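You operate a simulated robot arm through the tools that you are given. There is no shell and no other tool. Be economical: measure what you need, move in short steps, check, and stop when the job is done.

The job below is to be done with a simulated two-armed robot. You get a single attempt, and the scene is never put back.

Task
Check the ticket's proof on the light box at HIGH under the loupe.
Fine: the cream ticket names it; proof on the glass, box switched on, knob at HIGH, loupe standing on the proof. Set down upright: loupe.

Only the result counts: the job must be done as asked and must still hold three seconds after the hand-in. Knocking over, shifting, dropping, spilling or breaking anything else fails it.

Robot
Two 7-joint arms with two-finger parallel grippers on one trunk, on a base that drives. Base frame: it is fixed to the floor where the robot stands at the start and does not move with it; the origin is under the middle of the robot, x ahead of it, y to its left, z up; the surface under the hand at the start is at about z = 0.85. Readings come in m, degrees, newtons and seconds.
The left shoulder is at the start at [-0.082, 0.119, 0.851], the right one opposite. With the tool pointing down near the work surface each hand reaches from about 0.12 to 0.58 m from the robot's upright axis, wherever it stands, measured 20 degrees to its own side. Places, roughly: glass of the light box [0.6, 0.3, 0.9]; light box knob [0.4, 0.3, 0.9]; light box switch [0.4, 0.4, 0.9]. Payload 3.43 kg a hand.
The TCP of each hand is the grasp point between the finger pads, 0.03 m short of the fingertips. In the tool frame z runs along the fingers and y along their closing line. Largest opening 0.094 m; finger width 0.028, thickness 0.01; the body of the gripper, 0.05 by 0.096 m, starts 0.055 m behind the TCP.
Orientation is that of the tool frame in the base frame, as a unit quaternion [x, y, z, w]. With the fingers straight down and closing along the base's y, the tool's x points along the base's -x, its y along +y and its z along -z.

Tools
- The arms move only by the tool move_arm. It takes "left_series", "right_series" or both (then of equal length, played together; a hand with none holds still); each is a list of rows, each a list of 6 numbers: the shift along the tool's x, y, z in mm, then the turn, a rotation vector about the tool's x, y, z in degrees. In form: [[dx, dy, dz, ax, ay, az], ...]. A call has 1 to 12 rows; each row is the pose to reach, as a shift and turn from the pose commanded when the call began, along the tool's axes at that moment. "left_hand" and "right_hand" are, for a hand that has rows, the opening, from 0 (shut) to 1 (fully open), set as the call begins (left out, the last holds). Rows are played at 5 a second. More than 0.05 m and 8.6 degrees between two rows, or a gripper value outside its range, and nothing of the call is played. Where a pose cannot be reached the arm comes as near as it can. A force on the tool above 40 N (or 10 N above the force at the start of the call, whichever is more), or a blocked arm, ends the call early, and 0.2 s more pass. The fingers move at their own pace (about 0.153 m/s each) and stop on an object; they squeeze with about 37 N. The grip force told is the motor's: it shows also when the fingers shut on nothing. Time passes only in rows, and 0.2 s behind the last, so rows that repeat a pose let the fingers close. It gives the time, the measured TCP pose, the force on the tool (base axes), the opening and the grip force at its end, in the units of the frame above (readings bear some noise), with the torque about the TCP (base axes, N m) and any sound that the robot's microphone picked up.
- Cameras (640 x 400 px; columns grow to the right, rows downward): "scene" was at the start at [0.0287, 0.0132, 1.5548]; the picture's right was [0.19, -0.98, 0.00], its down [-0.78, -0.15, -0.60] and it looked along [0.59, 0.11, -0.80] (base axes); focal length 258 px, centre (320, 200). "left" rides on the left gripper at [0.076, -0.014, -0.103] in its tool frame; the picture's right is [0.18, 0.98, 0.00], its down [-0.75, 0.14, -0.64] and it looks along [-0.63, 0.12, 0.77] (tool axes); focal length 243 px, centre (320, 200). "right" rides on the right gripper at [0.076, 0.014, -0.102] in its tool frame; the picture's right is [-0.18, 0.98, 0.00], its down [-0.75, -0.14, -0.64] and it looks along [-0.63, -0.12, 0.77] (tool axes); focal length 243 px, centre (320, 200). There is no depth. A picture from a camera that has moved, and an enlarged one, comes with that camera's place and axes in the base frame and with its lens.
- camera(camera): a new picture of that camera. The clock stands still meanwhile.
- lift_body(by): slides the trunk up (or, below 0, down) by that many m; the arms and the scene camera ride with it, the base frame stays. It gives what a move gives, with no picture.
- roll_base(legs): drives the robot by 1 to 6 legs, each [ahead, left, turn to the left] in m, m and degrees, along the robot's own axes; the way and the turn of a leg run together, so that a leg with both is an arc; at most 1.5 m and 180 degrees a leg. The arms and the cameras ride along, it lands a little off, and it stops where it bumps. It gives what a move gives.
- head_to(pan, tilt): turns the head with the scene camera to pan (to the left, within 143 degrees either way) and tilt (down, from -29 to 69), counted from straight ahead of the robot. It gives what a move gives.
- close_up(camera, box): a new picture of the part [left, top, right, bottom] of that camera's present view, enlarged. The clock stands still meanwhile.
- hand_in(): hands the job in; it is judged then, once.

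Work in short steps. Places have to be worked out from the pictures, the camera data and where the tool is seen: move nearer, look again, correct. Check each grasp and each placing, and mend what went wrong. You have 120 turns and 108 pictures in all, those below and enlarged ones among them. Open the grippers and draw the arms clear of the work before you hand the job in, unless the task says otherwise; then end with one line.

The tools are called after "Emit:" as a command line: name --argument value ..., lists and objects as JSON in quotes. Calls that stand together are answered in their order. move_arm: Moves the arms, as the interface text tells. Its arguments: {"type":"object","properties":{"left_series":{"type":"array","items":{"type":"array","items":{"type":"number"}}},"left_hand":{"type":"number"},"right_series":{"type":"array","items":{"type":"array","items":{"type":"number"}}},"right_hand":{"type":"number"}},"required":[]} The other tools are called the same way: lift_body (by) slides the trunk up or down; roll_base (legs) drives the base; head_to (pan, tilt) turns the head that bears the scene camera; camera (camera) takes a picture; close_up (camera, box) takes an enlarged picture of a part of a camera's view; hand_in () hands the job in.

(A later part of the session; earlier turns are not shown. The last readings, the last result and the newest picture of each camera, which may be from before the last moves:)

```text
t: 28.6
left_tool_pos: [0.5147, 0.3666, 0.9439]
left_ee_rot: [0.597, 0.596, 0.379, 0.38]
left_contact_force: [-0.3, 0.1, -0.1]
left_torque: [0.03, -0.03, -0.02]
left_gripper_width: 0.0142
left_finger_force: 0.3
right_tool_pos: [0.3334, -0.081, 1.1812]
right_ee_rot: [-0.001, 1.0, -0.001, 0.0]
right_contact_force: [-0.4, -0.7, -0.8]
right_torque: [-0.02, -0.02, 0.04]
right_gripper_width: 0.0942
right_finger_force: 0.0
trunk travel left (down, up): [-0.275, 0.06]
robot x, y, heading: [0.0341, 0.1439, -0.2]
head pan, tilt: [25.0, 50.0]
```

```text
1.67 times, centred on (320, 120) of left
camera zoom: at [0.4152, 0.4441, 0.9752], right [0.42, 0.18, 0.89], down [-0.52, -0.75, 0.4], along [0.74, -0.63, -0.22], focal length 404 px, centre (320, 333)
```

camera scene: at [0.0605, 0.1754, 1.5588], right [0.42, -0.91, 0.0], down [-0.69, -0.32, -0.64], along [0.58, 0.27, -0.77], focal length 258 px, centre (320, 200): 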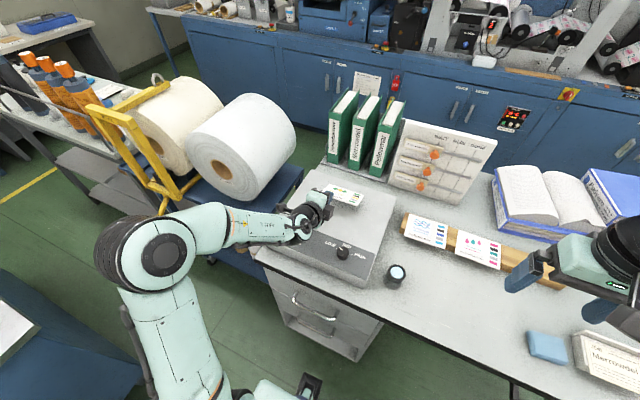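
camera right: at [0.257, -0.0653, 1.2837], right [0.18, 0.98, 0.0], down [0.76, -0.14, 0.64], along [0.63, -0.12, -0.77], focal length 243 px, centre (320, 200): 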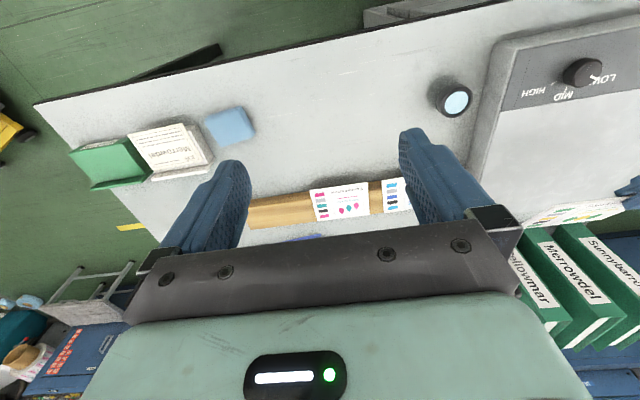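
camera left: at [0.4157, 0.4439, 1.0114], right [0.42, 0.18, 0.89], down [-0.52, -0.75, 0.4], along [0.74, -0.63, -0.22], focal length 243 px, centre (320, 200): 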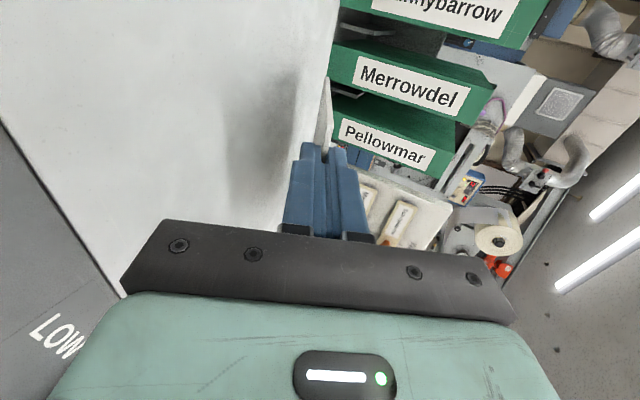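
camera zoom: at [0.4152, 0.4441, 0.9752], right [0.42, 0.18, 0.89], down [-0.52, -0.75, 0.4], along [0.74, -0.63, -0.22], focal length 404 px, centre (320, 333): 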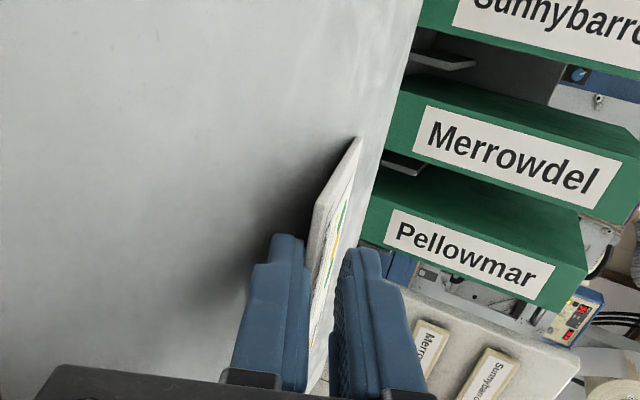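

The card rests on the lower finger, far edge on the glass. I withdraw straight back.

Emit:
move_arm --left_series '[[0, -5, -10.9, 0, 0, 0], [0, -10.6, -22.6, 0, 0, 0], [0, -17, -36.2, 0, 0, 0], [0, -25.4, -54.4, 0, 0, 0], [0, 11, -71, 0, 0, 0], [0, 48, -88, 0, 0, 0], [0, 84, -105, 0, 0, 0]]'

Emit:
camera --camera "left"

Emit:
camera --camera "scene"

```text
t: 30.2
left_tool_pos: [0.4536, 0.3686, 1.0643]
left_ee_rot: [0.596, 0.596, 0.379, 0.381]
left_contact_force: [-1.1, -0.2, 0.1]
left_torque: [0.02, 0.0, 0.04]
left_gripper_width: 0.0144
left_finger_force: 0.0
right_tool_pos: [0.3318, -0.081, 1.1815]
right_ee_rot: [-0.001, 1.0, 0.0, -0.001]
right_contact_force: [-0.3, -0.7, -1.0]
right_torque: [0.0, -0.02, 0.0]
right_gripper_width: 0.0939
right_finger_force: 0.0
trunk travel left (down, up): [-0.275, 0.06]
robot x, y, heading: [0.0349, 0.1449, -0.2]
head pan, tilt: [25.0, 50.0]
```

```text
68 pictures are left
camera left: at [0.3543, 0.4442, 1.0961], right [0.42, 0.19, 0.89], down [-0.52, -0.75, 0.4], along [0.74, -0.63, -0.22], focal length 243 px, centre (320, 200)
```

left: 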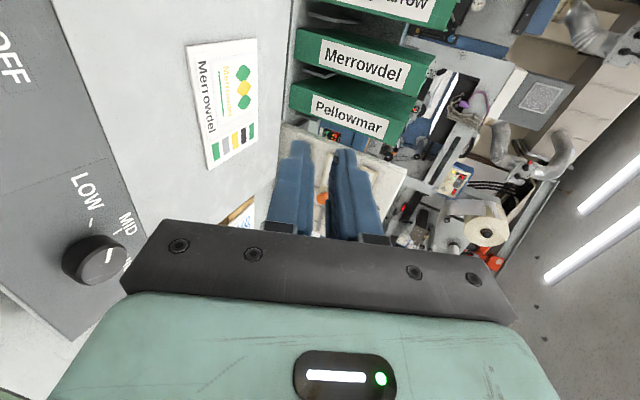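

```text
67 pictures are left
camera scene: at [0.0596, 0.1753, 1.5588], right [0.42, -0.91, 0.0], down [-0.69, -0.32, -0.64], along [0.58, 0.27, -0.77], focal length 258 px, centre (320, 200)
```

scene: 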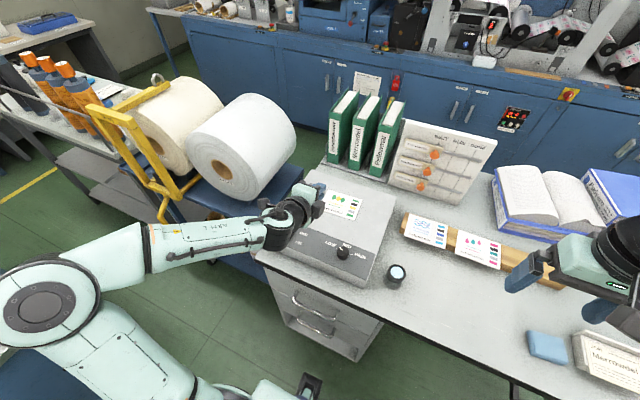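

The proof lies flat on the glass. Now I bring the hand back to pointing straight down, retracted, to look at the knob and switch.

Emit:
move_arm --left_series '[[-8, 0, -16, 8, 0, 0], [-17, 0, -32, 16, 0, 0], [-26, 0, -48, 24, 0, 0], [-35, 0, -64, 32, 0, 0], [-44, -3, -80, 40, 0, 0], [-53, -8, -96, 48, 0, 0], [-61, -14, -112, 56, 0, 0], [-69, -19.8, -127.6, 65, 0, 0], [-69, -19.8, -127.6, 65, 0, 0]]'

Emit:
camera --camera "left"

```text
refused: row 8 steps farther than a row can; nothing moved
```

```text
66 pictures are left
camera left: at [0.3543, 0.4442, 1.0961], right [0.42, 0.19, 0.89], down [-0.52, -0.75, 0.4], along [0.74, -0.63, -0.22], focal length 243 px, centre (320, 200)
```

left: 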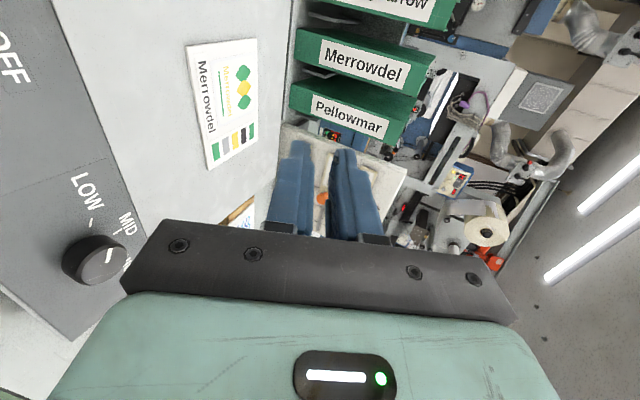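

The last row turned too far; I repeat with smaller steps.

Emit:
move_arm --left_series '[[-8, 0, -16, 8, 0, 0], [-17, 0, -32, 16, 0, 0], [-26, 0, -48, 24, 0, 0], [-35, 0, -64, 32, 0, 0], [-44, -3, -80, 40, 0, 0], [-53, -8, -96, 48, 0, 0], [-61, -14, -112, 56, 0, 0], [-69, -19.8, -127.6, 63, 0, 0], [-69, -19.8, -127.6, 65, 0, 0], [-69, -19.8, -127.6, 65, 0, 0]]'

Emit:
camera --camera "left"

Emit:
camera --camera "scene"

```text
t: 32.5
left_tool_pos: [0.3309, 0.2984, 1.1001]
left_ee_rot: [0.707, 0.707, -0.001, -0.001]
left_contact_force: [0.1, 0.3, -0.3]
left_torque: [-0.02, 0.0, 0.0]
left_gripper_width: 0.014
left_finger_force: 0.0
right_tool_pos: [0.3324, -0.08, 1.1817]
right_ee_rot: [0.0, 1.0, -0.001, -0.001]
right_contact_force: [0.0, 0.4, -0.6]
right_torque: [0.02, -0.01, -0.02]
right_gripper_width: 0.094
right_finger_force: 0.0
trunk travel left (down, up): [-0.275, 0.06]
robot x, y, heading: [0.0374, 0.1443, -0.0]
head pan, tilt: [25.0, 50.0]
```

```text
65 pictures are left
camera left: at [0.3163, 0.375, 1.2039], right [0.98, 0.18, 0.0], down [0.14, -0.75, 0.64], along [0.12, -0.63, -0.77], focal length 243 px, centre (320, 200)
```

left: 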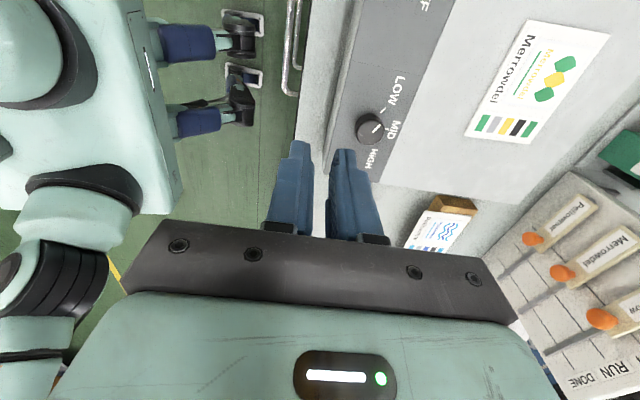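

```text
64 pictures are left
camera scene: at [0.0607, 0.1758, 1.5588], right [0.42, -0.91, 0.0], down [-0.69, -0.32, -0.64], along [0.58, 0.27, -0.77], focal length 258 px, centre (320, 200)
```

scene: 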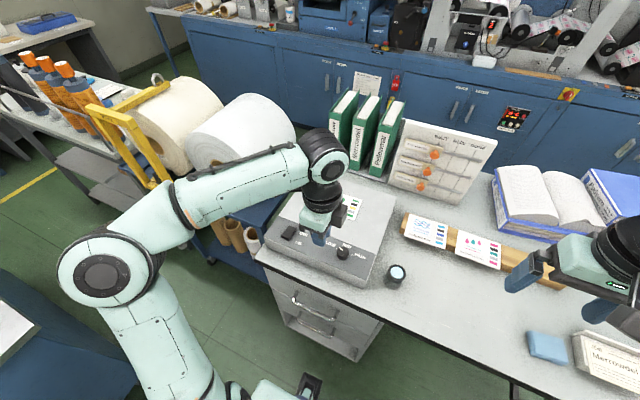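

Close-ups of knob dial and the box panel.

Emit:
close_up --camera "left" --box '[320, 50, 440, 180]'

Emit:
close_up --camera "scene" --box '[250, 190, 430, 310]'

```text
3.08 times, centred on (380, 115) of left
camera zoom: at [0.3163, 0.375, 1.2039], right [0.98, 0.18, 0.0], down [0.14, -0.75, 0.64], along [0.12, -0.63, -0.77], focal length 746 px, centre (135, 462)
```

zoom: 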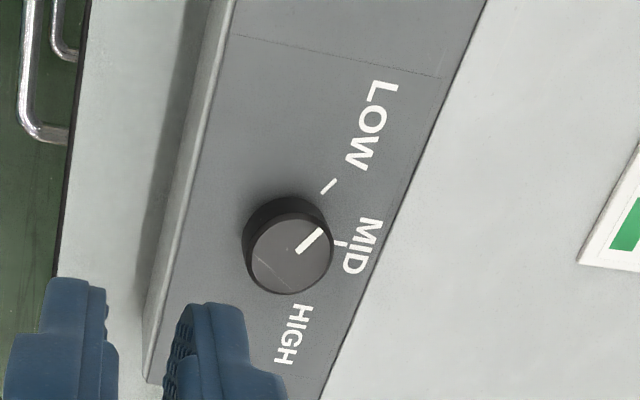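

```text
3.33 times, centred on (340, 250) of scene
camera zoom: at [0.0607, 0.1758, 1.5588], right [0.42, -0.91, 0.0], down [-0.69, -0.32, -0.64], along [0.58, 0.27, -0.77], focal length 860 px, centre (253, 33)
```

zoom: 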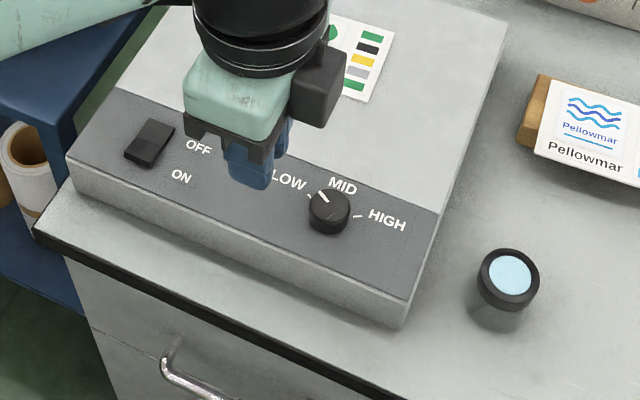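

The knob (centre ≈(0.398,0.265), top z≈0.93, Ø≈33 mm) points at LOW; HIGH is about 120–130° clockwise. I turn the hand back to closing along y above the knob, so as to have 90° of clockwise turn available.

Emit:
move_arm --left_series '[[-3, 6, 5, 0, 0, -8.2], [-6, 12, 10, 0, 0, -16.4], [-9, 18, 15, 0, 0, -24.6], [-12, 24, 20, 0, 0, -32.8], [-15, 30, 30, 0, 0, -41], [-18, 36, 40, 0, 0, -49.2], [-21, 42, 50, 0, 0, -57.4], [-24, 48, 60, 0, 0, -65.6], [-27, 54, 70, 0, 0, -73.8], [-30, 60, 80, 0, 0, -82], [-33, 67, 90, 0, 0, -90], [-33, 67, 90, 0, 0, -90]]' --left_hand 0.6

Emit:
camera --camera "left"

```text
t: 35.0
left_tool_pos: [0.3978, 0.2657, 1.0101]
left_ee_rot: [-0.001, 1.0, 0.0, -0.001]
left_contact_force: [-0.5, 0.0, 0.1]
left_torque: [0.02, 0.02, 0.0]
left_gripper_width: 0.0563
left_finger_force: 0.1
right_tool_pos: [0.3315, -0.0806, 1.1815]
right_ee_rot: [-0.001, 1.0, -0.001, -0.001]
right_contact_force: [0.7, -0.3, -0.9]
right_torque: [0.04, 0.0, 0.01]
right_gripper_width: 0.094
right_finger_force: 0.2
trunk travel left (down, up): [-0.275, 0.06]
robot x, y, heading: [0.0324, 0.1456, -0.2]
head pan, tilt: [25.0, 50.0]
```

```text
61 pictures are left
camera left: at [0.3215, 0.2518, 1.1137], right [-0.19, 0.98, 0.0], down [0.75, 0.14, 0.64], along [0.63, 0.12, -0.77], focal length 243 px, centre (320, 200)
```

left: 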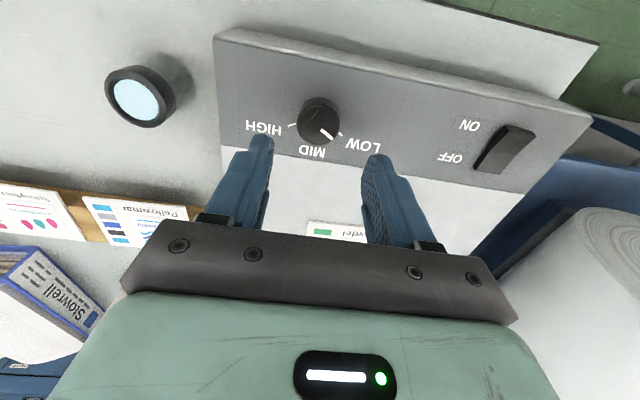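

Close-up to fix the knob's location precisely.

Emit:
close_up --camera "left" --box '[230, 70, 410, 180]'

```text
3.56 times, centred on (320, 125) of left
camera zoom: at [0.3215, 0.2518, 1.1137], right [-0.19, 0.98, 0.0], down [0.75, 0.14, 0.64], along [0.63, 0.12, -0.77], focal length 863 px, centre (320, 467)
```

zoom: 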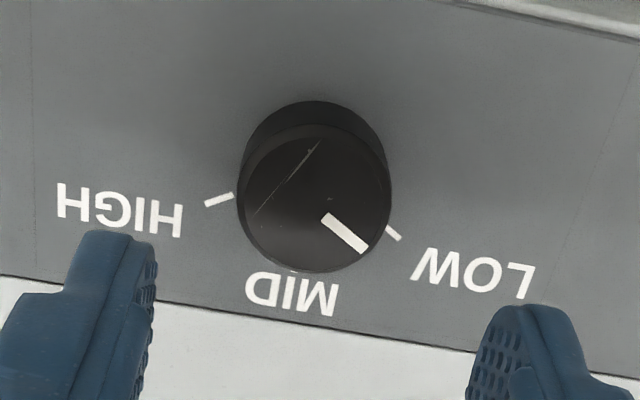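

Knob centre confirmed at (0.398,0.265), right under the TCP. I descend so the fingertips straddle it (tips at ≈0.917).

Emit:
move_arm --left_series '[[0, 0, 25, 0, 0, 0], [0, 0, 50, 0, 0, 0], [0, 0, 63, 0, 0, 0], [0, 0, 63, 0, 0, 0]]'

Emit:
camera --camera "left"

```text
t: 36.0
left_tool_pos: [0.3979, 0.2657, 0.9462]
left_ee_rot: [0.0, 1.0, 0.0, -0.001]
left_contact_force: [0.5, 0.9, 0.0]
left_torque: [-0.02, 0.05, 0.01]
left_gripper_width: 0.0564
left_finger_force: 0.1
right_tool_pos: [0.3337, -0.0814, 1.1812]
right_ee_rot: [-0.001, 1.0, -0.001, 0.0]
right_contact_force: [-0.3, 0.6, -0.6]
right_torque: [-0.04, -0.05, 0.01]
right_gripper_width: 0.0942
right_finger_force: 0.0
trunk travel left (down, up): [-0.275, 0.06]
robot x, y, heading: [0.0382, 0.1434, 0.0]
head pan, tilt: [25.0, 50.0]
```

```text
59 pictures are left
camera left: at [0.3219, 0.2514, 1.0508], right [-0.18, 0.98, 0.0], down [0.75, 0.14, 0.64], along [0.63, 0.12, -0.77], focal length 243 px, centre (320, 200)
```

left: 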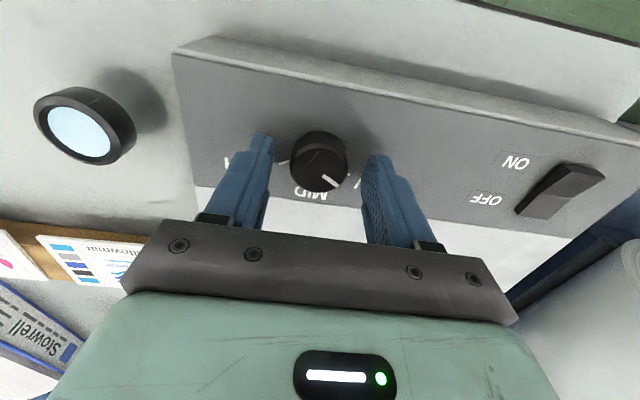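

The fingers straddle the knob. I close on it.

Emit:
move_arm --left_series '[[0, 0, 0, 0, 0, 0], [0, 0, 0, 0, 0, 0]]' --left_hand 0.3

Emit:
camera --camera "left"

```text
t: 36.6
left_tool_pos: [0.3989, 0.2654, 0.9465]
left_ee_rot: [0.001, 1.0, -0.001, 0.0]
left_contact_force: [-0.4, -5.7, -3.4]
left_torque: [-0.33, -0.39, -0.03]
left_gripper_width: 0.0331
left_finger_force: 45.1
right_tool_pos: [0.3317, -0.0816, 1.1811]
right_ee_rot: [-0.001, 1.0, 0.0, -0.001]
right_contact_force: [-1.1, 0.2, 0.4]
right_torque: [0.01, -0.01, 0.01]
right_gripper_width: 0.0941
right_finger_force: 0.2
trunk travel left (down, up): [-0.275, 0.06]
robot x, y, heading: [0.0303, 0.1439, 0.1]
head pan, tilt: [25.0, 50.0]
```

```text
58 pictures are left
camera left: at [0.322, 0.2506, 1.0508], right [-0.18, 0.98, 0.0], down [0.75, 0.14, 0.64], along [0.63, 0.12, -0.77], focal length 243 px, centre (320, 200)
```

left: 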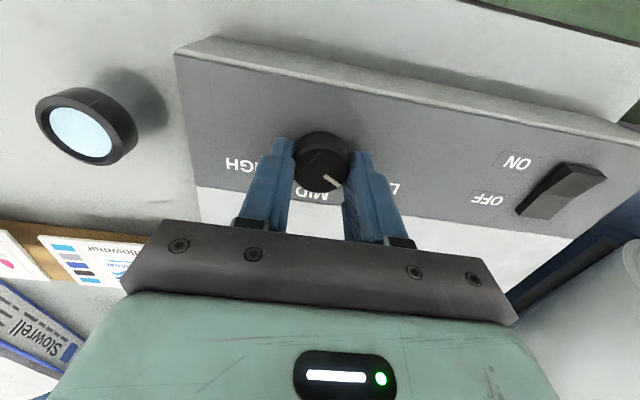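

Gripped at 33 mm. I turn the knob clockwise by 90°.

Emit:
move_arm --left_series '[[0, 0, 0, 0, 0, 8], [0, 0, 0, 0, 0, 16], [0, 0, 0, 0, 0, 24], [0, 0, 0, 0, 0, 32], [0, 0, 0, 0, 0, 40], [0, 0, 0, 0, 0, 48], [0, 0, 0, 0, 0, 56], [0, 0, 0, 0, 0, 64], [0, 0, 0, 0, 0, 72], [0, 0, 0, 0, 0, 80], [0, 0, 0, 0, 0, 88], [0, 0, 0, 0, 0, 88]]'

Emit:
camera --camera "left"

```text
t: 39.2
left_tool_pos: [0.3967, 0.2632, 0.9476]
left_ee_rot: [0.695, 0.719, -0.002, -0.001]
left_contact_force: [-6.1, -20.1, -6.9]
left_torque: [-0.1, 0.17, -0.01]
left_gripper_width: 0.0334
left_finger_force: 45.5
right_tool_pos: [0.3315, -0.0829, 1.1804]
right_ee_rot: [-0.001, 1.0, 0.001, -0.001]
right_contact_force: [-0.2, -0.5, -0.4]
right_torque: [-0.04, -0.03, -0.03]
right_gripper_width: 0.0941
right_finger_force: 0.1
trunk travel left (down, up): [-0.275, 0.06]
robot x, y, heading: [0.0383, 0.1425, 0.1]
head pan, tilt: [25.0, 50.0]
```

```text
57 pictures are left
camera left: at [0.3804, 0.3391, 1.0507], right [0.98, 0.22, 0.0], down [0.17, -0.75, 0.64], along [0.14, -0.63, -0.77], focal length 243 px, centre (320, 200)
```

left: 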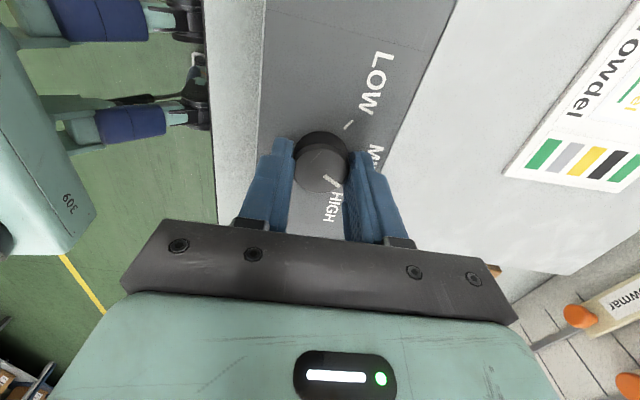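

The knob followed; it now points about −30°, HIGH is at about −65°. Side force is 20 N, so I release to relax and look.

Emit:
move_arm --left_series '[[0, 0, 0, 0, 0, 0], [0, 0, 0, 0, 0, 0]]' --left_hand 0.55

Emit:
close_up --camera "left" --box '[230, 70, 410, 250]'

```text
t: 39.9
left_tool_pos: [0.3984, 0.2683, 0.9477]
left_ee_rot: [0.695, 0.719, 0.0, 0.001]
left_contact_force: [0.3, 0.4, -0.2]
left_torque: [-0.01, -0.03, -0.03]
left_gripper_width: 0.0515
left_finger_force: 0.1
right_tool_pos: [0.3332, -0.0806, 1.1799]
right_ee_rot: [-0.001, 1.0, -0.001, -0.001]
right_contact_force: [-0.5, 0.6, 0.1]
right_torque: [-0.02, 0.02, -0.03]
right_gripper_width: 0.0942
right_finger_force: 0.1
trunk travel left (down, up): [-0.275, 0.06]
robot x, y, heading: [0.0356, 0.1466, 0.1]
head pan, tilt: [25.0, 50.0]
```

```text
2.22 times, centred on (320, 160) of left
camera zoom: at [0.3809, 0.3428, 1.0507], right [0.98, 0.22, 0.0], down [0.17, -0.75, 0.64], along [0.14, -0.63, -0.77], focal length 539 px, centre (320, 289)
```

zoom: 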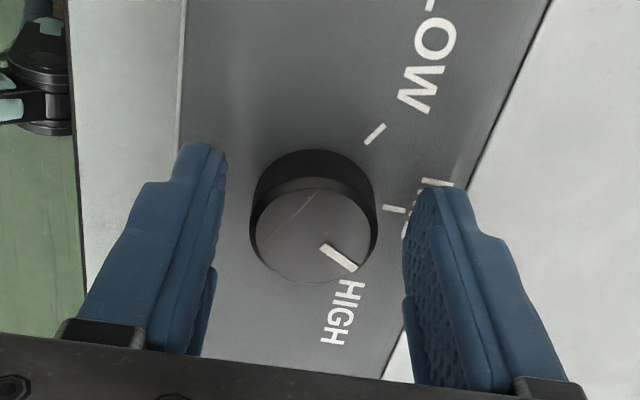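

Pointer is now at about −29°. I open, shift 4 mm to centre on the knob, swing the hand back 40°, and regrip.

Emit:
move_arm --left_series '[[-4, -1, 0, 0, 0, 0], [-4, -1, 0, 0, 0, -8], [-4, -1, 0, 0, 0, -16], [-4, -1, 0, 0, 0, -24], [-4, -1, 0, 0, 0, -32], [-4, -1, 0, 0, 0, -40], [-4, -1, 0, 0, 0, -40]]' --left_hand 0.65

Emit:
move_arm --left_series '[[0, 0, 0, 0, 0, 0], [0, 0, 0, 0, 0, 0]]' --left_hand 0.3

Emit:
close_up --camera "left" --box '[230, 70, 410, 250]'

```text
t: 41.5
left_tool_pos: [0.3962, 0.2618, 0.9471]
left_ee_rot: [0.406, 0.914, -0.001, 0.0]
left_contact_force: [0.0, 0.2, -0.2]
left_torque: [-0.03, 0.04, 0.03]
left_gripper_width: 0.0611
left_finger_force: 0.0
right_tool_pos: [0.332, -0.0808, 1.1805]
right_ee_rot: [-0.001, 1.0, 0.0, -0.001]
right_contact_force: [-0.4, -0.1, 0.7]
right_torque: [-0.01, -0.01, 0.0]
right_gripper_width: 0.094
right_finger_force: 0.1
trunk travel left (down, up): [-0.275, 0.06]
robot x, y, heading: [0.0362, 0.142, 0.3]
head pan, tilt: [25.0, 50.0]
```

```text
t: 42.0
left_tool_pos: [0.3979, 0.264, 0.9465]
left_ee_rot: [0.406, 0.914, 0.0, 0.0]
left_contact_force: [5.7, 6.3, 1.4]
left_torque: [0.44, -0.2, -0.03]
left_gripper_width: 0.0335
left_finger_force: 45.0
right_tool_pos: [0.3334, -0.0801, 1.1814]
right_ee_rot: [-0.001, 1.0, -0.001, -0.001]
right_contact_force: [0.3, -0.7, -0.5]
right_torque: [0.0, -0.01, 0.0]
right_gripper_width: 0.0943
right_finger_force: 0.1
trunk travel left (down, up): [-0.275, 0.06]
robot x, y, heading: [0.0352, 0.147, -0.0]
head pan, tilt: [25.0, 50.0]
```

```text
2.22 times, centred on (320, 160) of left
camera zoom: at [0.336, 0.3104, 1.0507], right [0.61, 0.8, 0.0], down [0.61, -0.47, 0.64], along [0.51, -0.39, -0.77], focal length 539 px, centre (320, 289)
```

zoom: 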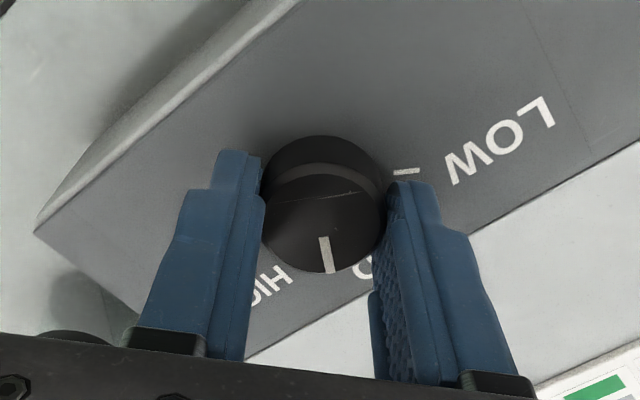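

Gripped again. I turn a further 33° clockwise to HIGH.

Emit:
move_arm --left_series '[[0, 0, 0, 0, 0, 8], [0, 0, 0, 0, 0, 16], [0, 0, 0, 0, 0, 24], [0, 0, 0, 0, 0, 31], [0, 0, 0, 0, 0, 33], [0, 0, 0, 0, 0, 33]]'

Emit:
move_arm --left_series '[[0, 0, 0, 0, 0, 0], [0, 0, 0, 0, 0, 0], [0, 0, -30, 0, 0, 0], [0, 0, -60, 0, 0, 0], [0, 0, -60, 0, 0, 0]]' --left_hand 0.6

Emit:
close_up --camera "left" --box '[230, 50, 430, 210]'

Emit:
close_up --camera "scene" --box '[250, 190, 430, 310]'

```text
t: 43.5
left_tool_pos: [0.3973, 0.2637, 0.9477]
left_ee_rot: [0.65, 0.76, -0.001, -0.001]
left_contact_force: [4.2, 10.4, 4.0]
left_torque: [0.65, 0.03, 0.12]
left_gripper_width: 0.0331
left_finger_force: 45.4
right_tool_pos: [0.3339, -0.0798, 1.1812]
right_ee_rot: [-0.003, 1.0, -0.001, -0.001]
right_contact_force: [-0.3, 0.6, 1.5]
right_torque: [-0.01, -0.01, -0.02]
right_gripper_width: 0.0939
right_finger_force: 0.1
trunk travel left (down, up): [-0.275, 0.06]
robot x, y, heading: [0.0383, 0.1408, -0.1]
head pan, tilt: [25.0, 50.0]
```

```text
t: 44.6
left_tool_pos: [0.396, 0.2608, 1.0083]
left_ee_rot: [0.649, 0.761, -0.001, -0.001]
left_contact_force: [-0.2, -0.8, -0.4]
left_torque: [-0.01, -0.02, -0.02]
left_gripper_width: 0.0563
left_finger_force: 0.0
right_tool_pos: [0.3326, -0.0816, 1.1821]
right_ee_rot: [-0.001, 1.0, -0.001, -0.001]
right_contact_force: [0.2, 0.3, 0.4]
right_torque: [0.01, 0.02, 0.01]
right_gripper_width: 0.094
right_finger_force: 0.1
trunk travel left (down, up): [-0.275, 0.06]
robot x, y, heading: [0.036, 0.1432, -0.1]
head pan, tilt: [25.0, 50.0]
```

```text
2.50 times, centred on (330, 130) of left
camera zoom: at [0.3711, 0.334, 1.111], right [0.94, 0.34, 0.0], down [0.26, -0.72, 0.64], along [0.21, -0.61, -0.77], focal length 606 px, centre (295, 375)
```

zoom: 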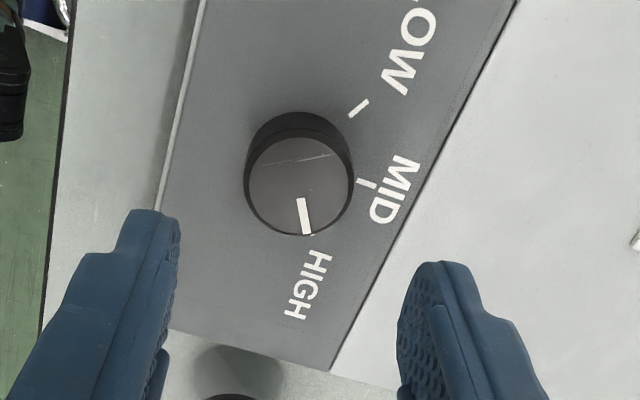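

```text
3.33 times, centred on (340, 250) of scene
camera zoom: at [0.0609, 0.1759, 1.5588], right [0.42, -0.91, 0.0], down [-0.69, -0.32, -0.64], along [0.58, 0.27, -0.77], focal length 860 px, centre (253, 33)
```

zoom: 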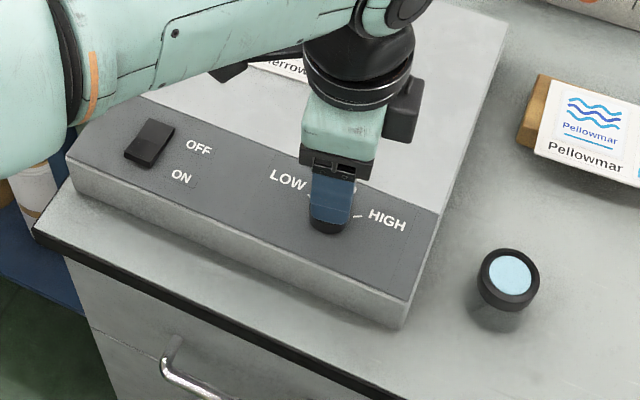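

Pointer is at about −61°, i.e. HIGH. Now I close the fingers and move over towards the switch to look at it.

Emit:
move_arm --left_series '[[44, -5, -12, 0, 0, 3], [88, -10, -12, 0, 0, 6], [132, -15, -12, 0, 0, 9], [175, -18.6, -12, 0, 0, 9], [175, -18.6, -12, 0, 0, 9]]' --left_hand 0

Emit:
camera --camera "left"

Emit:
close_up --camera "scene" --box '[250, 190, 430, 310]'

```text
t: 45.9
left_tool_pos: [0.3508, 0.4325, 1.0175]
left_ee_rot: [0.707, 0.708, -0.001, -0.001]
left_contact_force: [0.4, 0.2, -0.2]
left_torque: [0.0, 0.01, 0.0]
left_gripper_width: 0.0
left_finger_force: 32.5
right_tool_pos: [0.3317, -0.0825, 1.1805]
right_ee_rot: [-0.001, 1.0, 0.001, -0.001]
right_contact_force: [0.2, -0.2, -0.4]
right_torque: [0.02, 0.0, 0.0]
right_gripper_width: 0.0939
right_finger_force: 0.0
trunk travel left (down, up): [-0.275, 0.06]
robot x, y, heading: [0.0345, 0.1456, -0.2]
head pan, tilt: [25.0, 50.0]
```

```text
52 pictures are left
camera left: at [0.3363, 0.508, 1.1225], right [0.98, 0.18, 0.0], down [0.14, -0.75, 0.64], along [0.12, -0.63, -0.77], focal length 243 px, centre (320, 200)
```

left: 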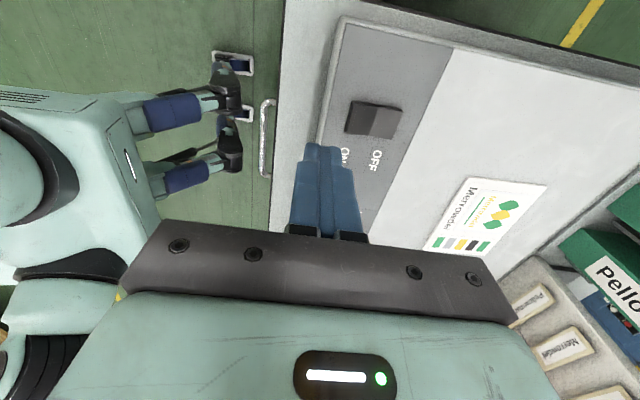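

```text
3.33 times, centred on (340, 250) of scene
camera zoom: at [0.061, 0.1754, 1.5588], right [0.42, -0.91, 0.0], down [-0.69, -0.32, -0.64], along [0.58, 0.27, -0.77], focal length 860 px, centre (253, 33)
```

zoom: 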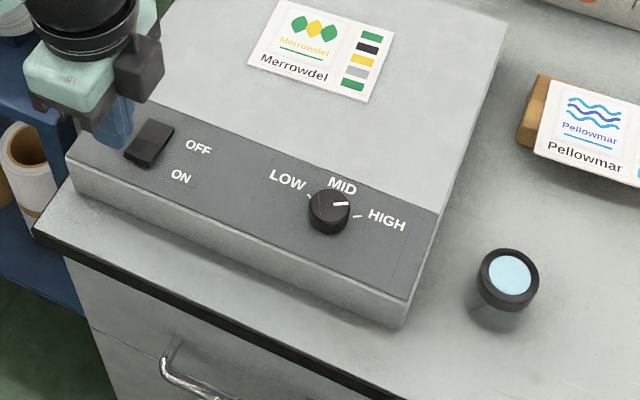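

Let me check the knob alignment in a tighter close-up, and the switch too.

Emit:
close_up --camera "scene" --box '[320, 230, 375, 265]'

Emit:
close_up --camera "left" --box '[310, 70, 450, 180]'

```text
11.43 times, centred on (348, 248) of scene
camera zoom: at [0.061, 0.1754, 1.5588], right [0.42, -0.91, 0.0], down [-0.69, -0.32, -0.64], along [0.58, 0.27, -0.77], focal length 2948 px, centre (6, -343)
```

zoom: 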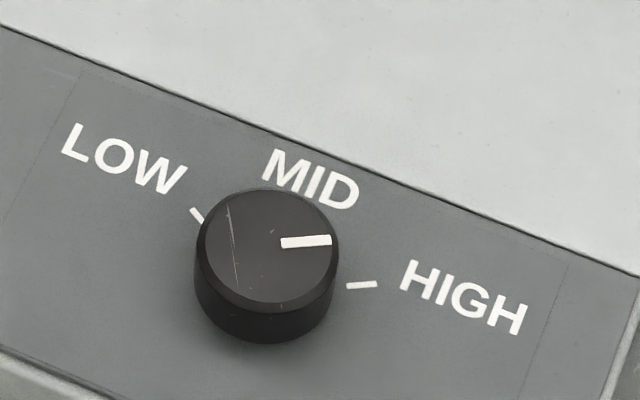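

```text
3.64 times, centred on (380, 125) of left
camera zoom: at [0.3363, 0.508, 1.1225], right [0.98, 0.18, 0.0], down [0.14, -0.75, 0.64], along [0.12, -0.63, -0.77], focal length 882 px, centre (102, 473)
```

zoom: 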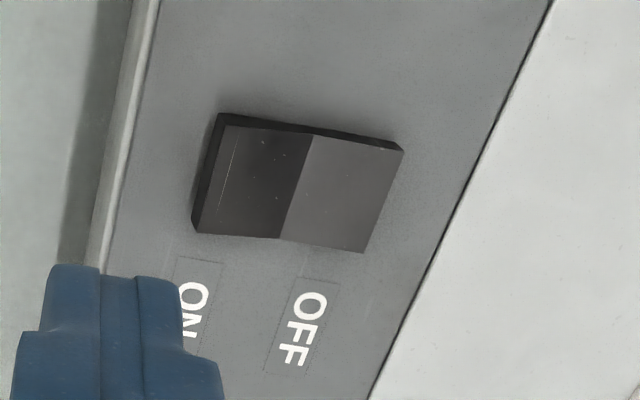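

The knob pointer is parallel to the HIGH tick. The switch's near (ON) half is raised; I press at ≈(0.380,0.436). First hover just above.

Emit:
move_arm --left_series '[[3.5, 29, 0, 0, 0, 0], [3.5, 29, 25, 0, 0, 0], [3.5, 29, 50, 0, 0, 0], [3.5, 29, 50, 0, 0, 0]]'

Emit:
close_up --camera "left" --box '[240, 70, 440, 250]'

```text
t: 46.9
left_tool_pos: [0.3803, 0.4363, 0.9686]
left_ee_rot: [0.707, 0.707, 0.0, -0.001]
left_contact_force: [0.7, 0.2, 0.4]
left_torque: [-0.01, 0.0, 0.01]
left_gripper_width: 0.0
left_finger_force: 32.6
right_tool_pos: [0.3327, -0.0817, 1.1817]
right_ee_rot: [-0.001, 1.0, -0.001, 0.0]
right_contact_force: [-0.2, 0.2, 0.0]
right_torque: [0.0, -0.03, -0.03]
right_gripper_width: 0.0939
right_finger_force: 0.0
trunk travel left (down, up): [-0.275, 0.06]
robot x, y, heading: [0.0387, 0.1419, -0.1]
head pan, tilt: [25.0, 50.0]
```

```text
2.22 times, centred on (340, 160) of left
camera zoom: at [0.3659, 0.512, 1.0728], right [0.98, 0.18, 0.0], down [0.14, -0.75, 0.64], along [0.12, -0.63, -0.77], focal length 539 px, centre (276, 289)
```

zoom: 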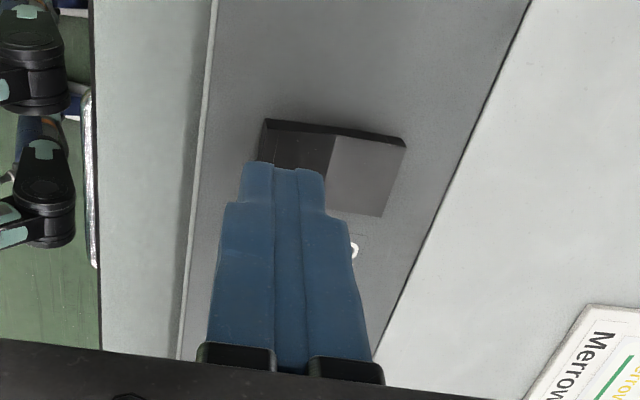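

The fingertips are above the ON half. I press down slowly in small steps.

Emit:
move_arm --left_series '[[0, 0, 6, 0, 0, 0], [0, 0, 11, 0, 0, 0], [0, 0, 15, 0, 0, 0], [0, 0, 18, 0, 0, 0], [0, 0, 21, 0, 0, 0], [0, 0, 24, 0, 0, 0]]'

Emit:
camera --camera "left"

```text
t: 48.2
left_tool_pos: [0.38, 0.4356, 0.9476]
left_ee_rot: [0.707, 0.707, 0.003, 0.001]
left_contact_force: [-4.8, 1.1, 24.1]
left_torque: [0.04, -0.1, 0.01]
left_gripper_width: 0.0
left_finger_force: 32.2
right_tool_pos: [0.3308, -0.0815, 1.1811]
right_ee_rot: [0.0, 1.0, 0.001, 0.0]
right_contact_force: [0.1, 0.4, 0.4]
right_torque: [-0.02, 0.0, -0.02]
right_gripper_width: 0.094
right_finger_force: 0.0
trunk travel left (down, up): [-0.275, 0.06]
robot x, y, heading: [0.034, 0.1432, -0.1]
head pan, tilt: [25.0, 50.0]
```

```text
47 pictures are left
camera left: at [0.3647, 0.5115, 1.0517], right [0.98, 0.18, 0.01], down [0.14, -0.75, 0.64], along [0.12, -0.63, -0.77], focal length 243 px, centre (320, 200)
```

left: 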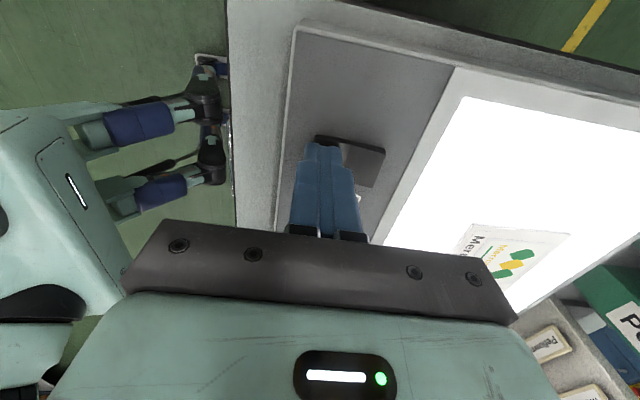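

The light box is lit. I lift off and move over the loupe with the gripper opened.

Emit:
move_arm --left_series '[[0, 0, -40, 0, 0, 0], [0, 0, -85, 0, 0, 0], [-45, 5, -105, 0, 0, 0], [-90, 10, -105, 0, 0, 0], [-135, 15, -105, 0, 0, 0], [-180, 20, -105, 0, 0, 0], [-225, 20, -105, 0, 0, 0], [-265, 20, -105, 0, 0, 0], [-265, 20, -105, 0, 0, 0]]' --left_hand 0.85

Emit:
camera --camera "left"

Emit:
camera --camera "scene"

```text
t: 50.2
left_tool_pos: [0.4003, 0.1709, 1.0511]
left_ee_rot: [0.707, 0.707, 0.0, -0.001]
left_contact_force: [0.2, -0.3, -0.5]
left_torque: [-0.02, 0.03, 0.01]
left_gripper_width: 0.0797
left_finger_force: 0.1
right_tool_pos: [0.3326, -0.0801, 1.1816]
right_ee_rot: [-0.001, 1.0, 0.0, -0.001]
right_contact_force: [0.2, 0.6, 0.6]
right_torque: [0.0, 0.01, 0.02]
right_gripper_width: 0.094
right_finger_force: 0.0
trunk travel left (down, up): [-0.275, 0.06]
robot x, y, heading: [0.0369, 0.1469, -0.0]
head pan, tilt: [25.0, 50.0]
```

```text
46 pictures are left
camera left: at [0.3857, 0.2475, 1.1541], right [0.98, 0.18, 0.0], down [0.14, -0.75, 0.64], along [0.12, -0.63, -0.77], focal length 243 px, centre (320, 200)
```

left: 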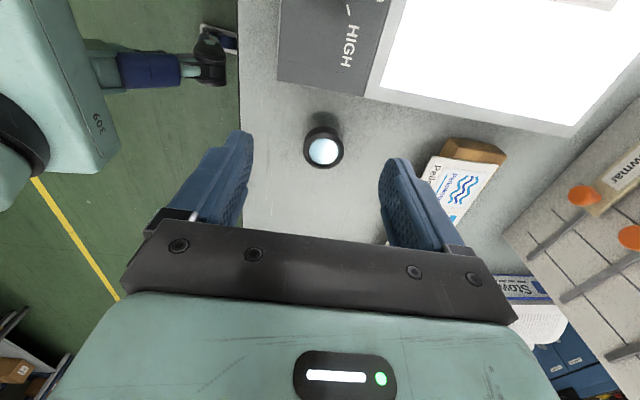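

```text
45 pictures are left
camera scene: at [0.0607, 0.1765, 1.5588], right [0.42, -0.91, 0.0], down [-0.69, -0.32, -0.64], along [0.58, 0.27, -0.77], focal length 258 px, centre (320, 200)
```

scene: 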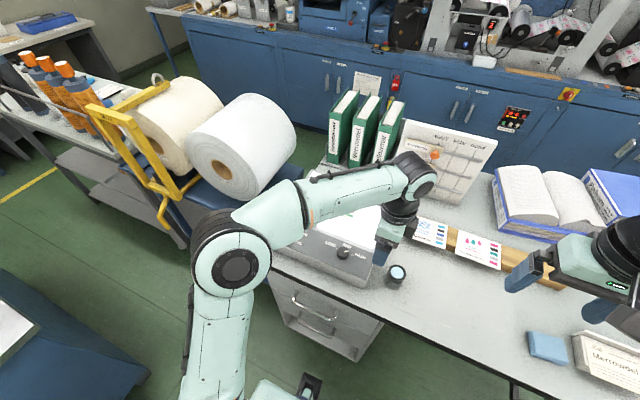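

Loupe top centre ≈(0.4145,0.113), top z≈0.90, Ø≈47 mm. I centre over it and go halfway down.

Emit:
move_arm --left_series '[[-30, 7, 0, 0, 0, 0], [-58, 14.5, 0, 0, 0, 0], [-58, 14.5, 40, 0, 0, 0], [-58, 14.5, 80, 0, 0, 0], [-58, 14.5, 80, 0, 0, 0]]'

Emit:
camera --camera "left"

```text
t: 51.5
left_tool_pos: [0.4149, 0.113, 0.9704]
left_ee_rot: [0.707, 0.707, -0.001, 0.0]
left_contact_force: [-0.2, -0.4, -0.8]
left_torque: [0.01, 0.0, 0.0]
left_gripper_width: 0.0799
left_finger_force: 0.1
right_tool_pos: [0.3314, -0.0809, 1.1803]
right_ee_rot: [-0.001, 1.0, 0.0, -0.001]
right_contact_force: [-0.4, 0.1, -0.9]
right_torque: [0.0, 0.01, 0.01]
right_gripper_width: 0.0942
right_finger_force: 0.1
trunk travel left (down, up): [-0.275, 0.06]
robot x, y, heading: [0.0361, 0.1432, -0.0]
head pan, tilt: [25.0, 50.0]
```

```text
44 pictures are left
camera left: at [0.4005, 0.1886, 1.0744], right [0.98, 0.18, 0.0], down [0.14, -0.75, 0.64], along [0.12, -0.63, -0.77], focal length 243 px, centre (320, 200)
```

left: 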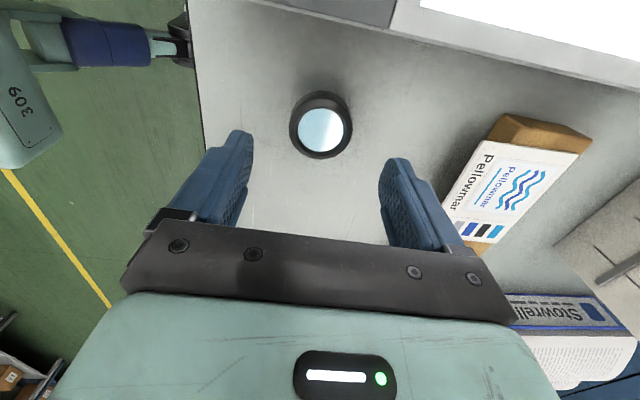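

The loupe is centred between the fingers (≈(0.417,0.113)). I descend to grip height.

Emit:
move_arm --left_series '[[0, 2, 30, 0, 0, 0], [0, 2, 60, 0, 0, 0], [0, 2, 80, 0, 0, 0], [0, 2, 80, 0, 0, 0]]'

Emit:
camera --camera "left"

```text
t: 52.5
left_tool_pos: [0.4167, 0.113, 0.8899]
left_ee_rot: [0.707, 0.707, -0.001, 0.0]
left_contact_force: [-0.1, -0.7, -0.1]
left_torque: [-0.03, 0.03, 0.03]
left_gripper_width: 0.0796
left_finger_force: 0.0
right_tool_pos: [0.3332, -0.0816, 1.1814]
right_ee_rot: [0.0, 1.0, -0.001, -0.002]
right_contact_force: [-0.2, -0.5, -0.1]
right_torque: [-0.02, 0.0, -0.03]
right_gripper_width: 0.0939
right_finger_force: 0.0
trunk travel left (down, up): [-0.275, 0.06]
robot x, y, heading: [0.0373, 0.1467, 0.1]
head pan, tilt: [25.0, 50.0]
```

```text
43 pictures are left
camera left: at [0.402, 0.189, 0.9939], right [0.98, 0.18, 0.0], down [0.14, -0.75, 0.64], along [0.12, -0.63, -0.77], focal length 243 px, centre (320, 200)
```

left: 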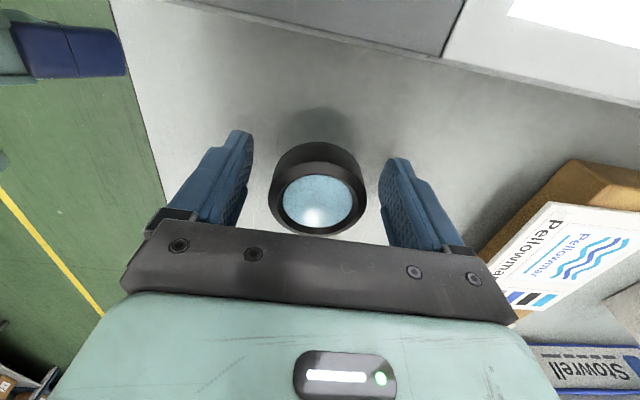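

Well centred. I close on the loupe.

Emit:
move_arm --left_series '[[0, 0, 0, 0, 0, 0], [0, 0, 0, 0, 0, 0], [0, 0, 0, 0, 0, 0]]' --left_hand 0.3

```text
t: 53.2
left_tool_pos: [0.417, 0.1131, 0.8911]
left_ee_rot: [0.707, 0.707, -0.001, 0.0]
left_contact_force: [-0.3, 0.0, 0.1]
left_torque: [0.01, -0.01, -0.01]
left_gripper_width: 0.0496
left_finger_force: 37.0
right_tool_pos: [0.332, -0.0808, 1.1807]
right_ee_rot: [-0.002, 1.0, -0.002, -0.001]
right_contact_force: [0.6, 0.5, -0.1]
right_torque: [0.02, 0.01, 0.01]
right_gripper_width: 0.0939
right_finger_force: 0.0
trunk travel left (down, up): [-0.275, 0.06]
robot x, y, heading: [0.0314, 0.1455, 0.2]
head pan, tilt: [25.0, 50.0]
```

Gripped at 49.6 mm. I lift it and carry it over the proof.

Emit:
move_arm --left_series '[[0, 0, -20, 0, 0, 0], [0, 0, -60, 0, 0, 0], [0, 0, -105, 0, 0, 0], [0, 0, -130, 0, 0, 0], [40, 25, -130, 0, 0, 0], [80, 50, -130, 0, 0, 0], [120, 75, -130, 0, 0, 0], [160, 100, -130, 0, 0, 0], [200, 125, -130, 0, 0, 0], [224, 140, -130, 0, 0, 0], [224, 140, -130, 0, 0, 0]]'

Emit:
camera --camera "left"

Emit:
camera --camera "scene"

```text
t: 55.6
left_tool_pos: [0.5557, 0.3367, 1.0187]
left_ee_rot: [0.707, 0.707, -0.001, -0.001]
left_contact_force: [0.6, 0.1, -1.3]
left_torque: [-0.01, 0.02, 0.01]
left_gripper_width: 0.0498
left_finger_force: 37.3
right_tool_pos: [0.3317, -0.0807, 1.1817]
right_ee_rot: [-0.001, 1.0, -0.001, 0.0]
right_contact_force: [0.4, 0.4, 0.3]
right_torque: [-0.03, 0.04, 0.0]
right_gripper_width: 0.094
right_finger_force: 0.1
trunk travel left (down, up): [-0.275, 0.06]
robot x, y, heading: [0.0357, 0.145, 0.2]
head pan, tilt: [25.0, 50.0]
```

```text
42 pictures are left
camera left: at [0.5409, 0.4127, 1.1231], right [0.98, 0.18, 0.0], down [0.14, -0.75, 0.64], along [0.12, -0.63, -0.77], focal length 243 px, centre (320, 200)
```

left: 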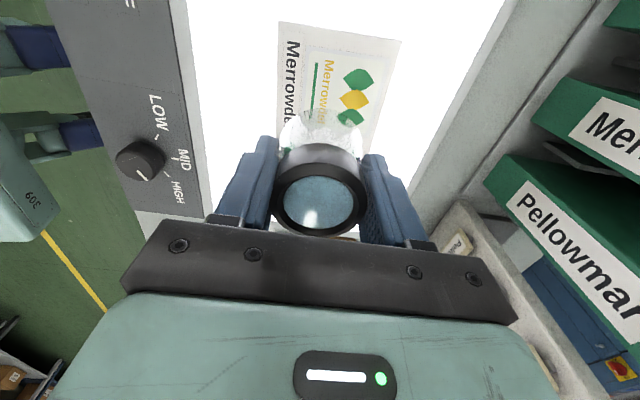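

```text
41 pictures are left
camera scene: at [0.0604, 0.1758, 1.5588], right [0.42, -0.91, 0.0], down [-0.69, -0.32, -0.64], along [0.58, 0.27, -0.77], focal length 258 px, centre (320, 200)
```

scene: 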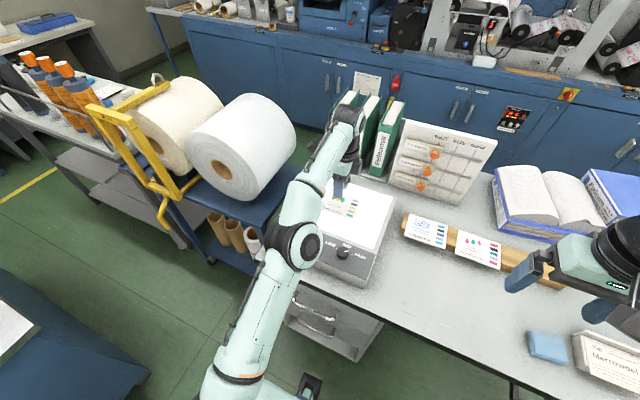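

The card centre is ≈(0.561,0.336), right below. I lower the loupe to just above contact, then in small steps.

Emit:
move_arm --left_series '[[0, 4, 25, 0, 0, 0], [0, 4, 45, 0, 0, 0], [0, 4, 55, 0, 0, 0], [0, 4, 58, 0, 0, 0], [0, 4, 60, 0, 0, 0], [0, 4, 60, 0, 0, 0]]'

Emit:
camera --camera "left"

Emit:
close_up --camera "scene" --box '[290, 150, 410, 270]'

```text
t: 57.0
left_tool_pos: [0.5617, 0.3366, 0.9603]
left_ee_rot: [0.707, 0.708, 0.0, -0.001]
left_contact_force: [-0.5, -0.5, -0.8]
left_torque: [-0.01, -0.05, -0.04]
left_gripper_width: 0.0498
left_finger_force: 37.1
right_tool_pos: [0.3327, -0.081, 1.1803]
right_ee_rot: [-0.001, 1.0, -0.001, -0.001]
right_contact_force: [0.3, 1.0, 0.7]
right_torque: [0.03, 0.0, -0.02]
right_gripper_width: 0.094
right_finger_force: 0.1
trunk travel left (down, up): [-0.275, 0.06]
robot x, y, heading: [0.0376, 0.1427, -0.1]
head pan, tilt: [25.0, 50.0]
```

```text
40 pictures are left
camera left: at [0.5466, 0.4124, 1.0634], right [0.98, 0.18, 0.0], down [0.14, -0.75, 0.64], along [0.12, -0.63, -0.77], focal length 243 px, centre (320, 200)
```

left: 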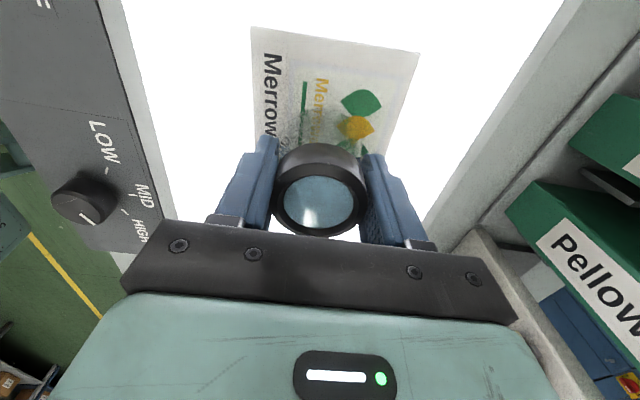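

```text
3.33 times, centred on (350, 210) of scene
camera zoom: at [0.0609, 0.1759, 1.5588], right [0.42, -0.91, 0.0], down [-0.69, -0.32, -0.64], along [0.58, 0.27, -0.77], focal length 860 px, centre (220, 167)
```

zoom: 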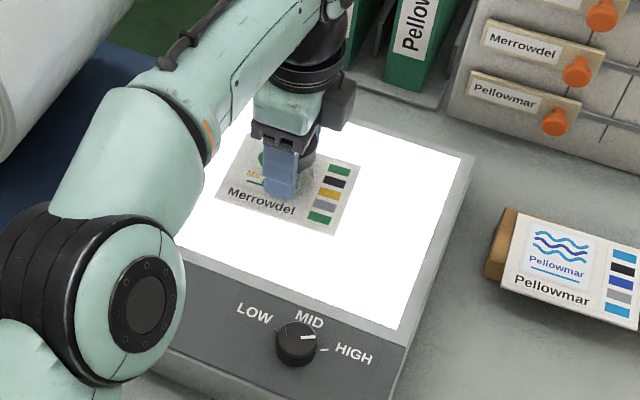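

Still about 5 mm to go, no contact. I go down in 1.5 mm steps.

Emit:
move_arm --left_series '[[0, 0, 1.5, 0, 0, 0], [0, 0, 3, 0, 0, 0], [0, 0, 4.5, 0, 0, 0], [0, 0, 4.5, 0, 0, 0]]'

```text
t: 58.0
left_tool_pos: [0.5608, 0.3355, 0.9545]
left_ee_rot: [0.707, 0.707, 0.0, 0.0]
left_contact_force: [-0.4, 0.7, 0.4]
left_torque: [0.04, -0.02, 0.0]
left_gripper_width: 0.0494
left_finger_force: 36.8
right_tool_pos: [0.3328, -0.0807, 1.1821]
right_ee_rot: [-0.001, 1.0, 0.0, -0.001]
right_contact_force: [-0.3, -0.5, -0.2]
right_torque: [0.0, 0.0, 0.01]
right_gripper_width: 0.094
right_finger_force: 0.0
trunk travel left (down, up): [-0.275, 0.06]
robot x, y, heading: [0.0285, 0.1419, -0.2]
head pan, tilt: [25.0, 50.0]
```

No contact yet; I continue in 1 mm steps.

Emit:
move_arm --left_series '[[0, 0, 1, 0, 0, 0], [0, 0, 2, 0, 0, 0], [0, 0, 2, 0, 0, 0]]'

```text
t: 58.9
left_tool_pos: [0.5609, 0.3357, 0.954]
left_ee_rot: [0.707, 0.708, 0.0, -0.001]
left_contact_force: [-0.5, -0.8, 2.2]
left_torque: [0.0, -0.03, -0.02]
left_gripper_width: 0.0494
left_finger_force: 37.0
right_tool_pos: [0.332, -0.0811, 1.1809]
right_ee_rot: [-0.001, 1.0, -0.001, 0.0]
right_contact_force: [0.1, 0.8, 0.0]
right_torque: [0.03, -0.01, -0.01]
right_gripper_width: 0.094
right_finger_force: 0.0
trunk travel left (down, up): [-0.275, 0.06]
robot x, y, heading: [0.0378, 0.1449, -0.2]
head pan, tilt: [25.0, 50.0]
```

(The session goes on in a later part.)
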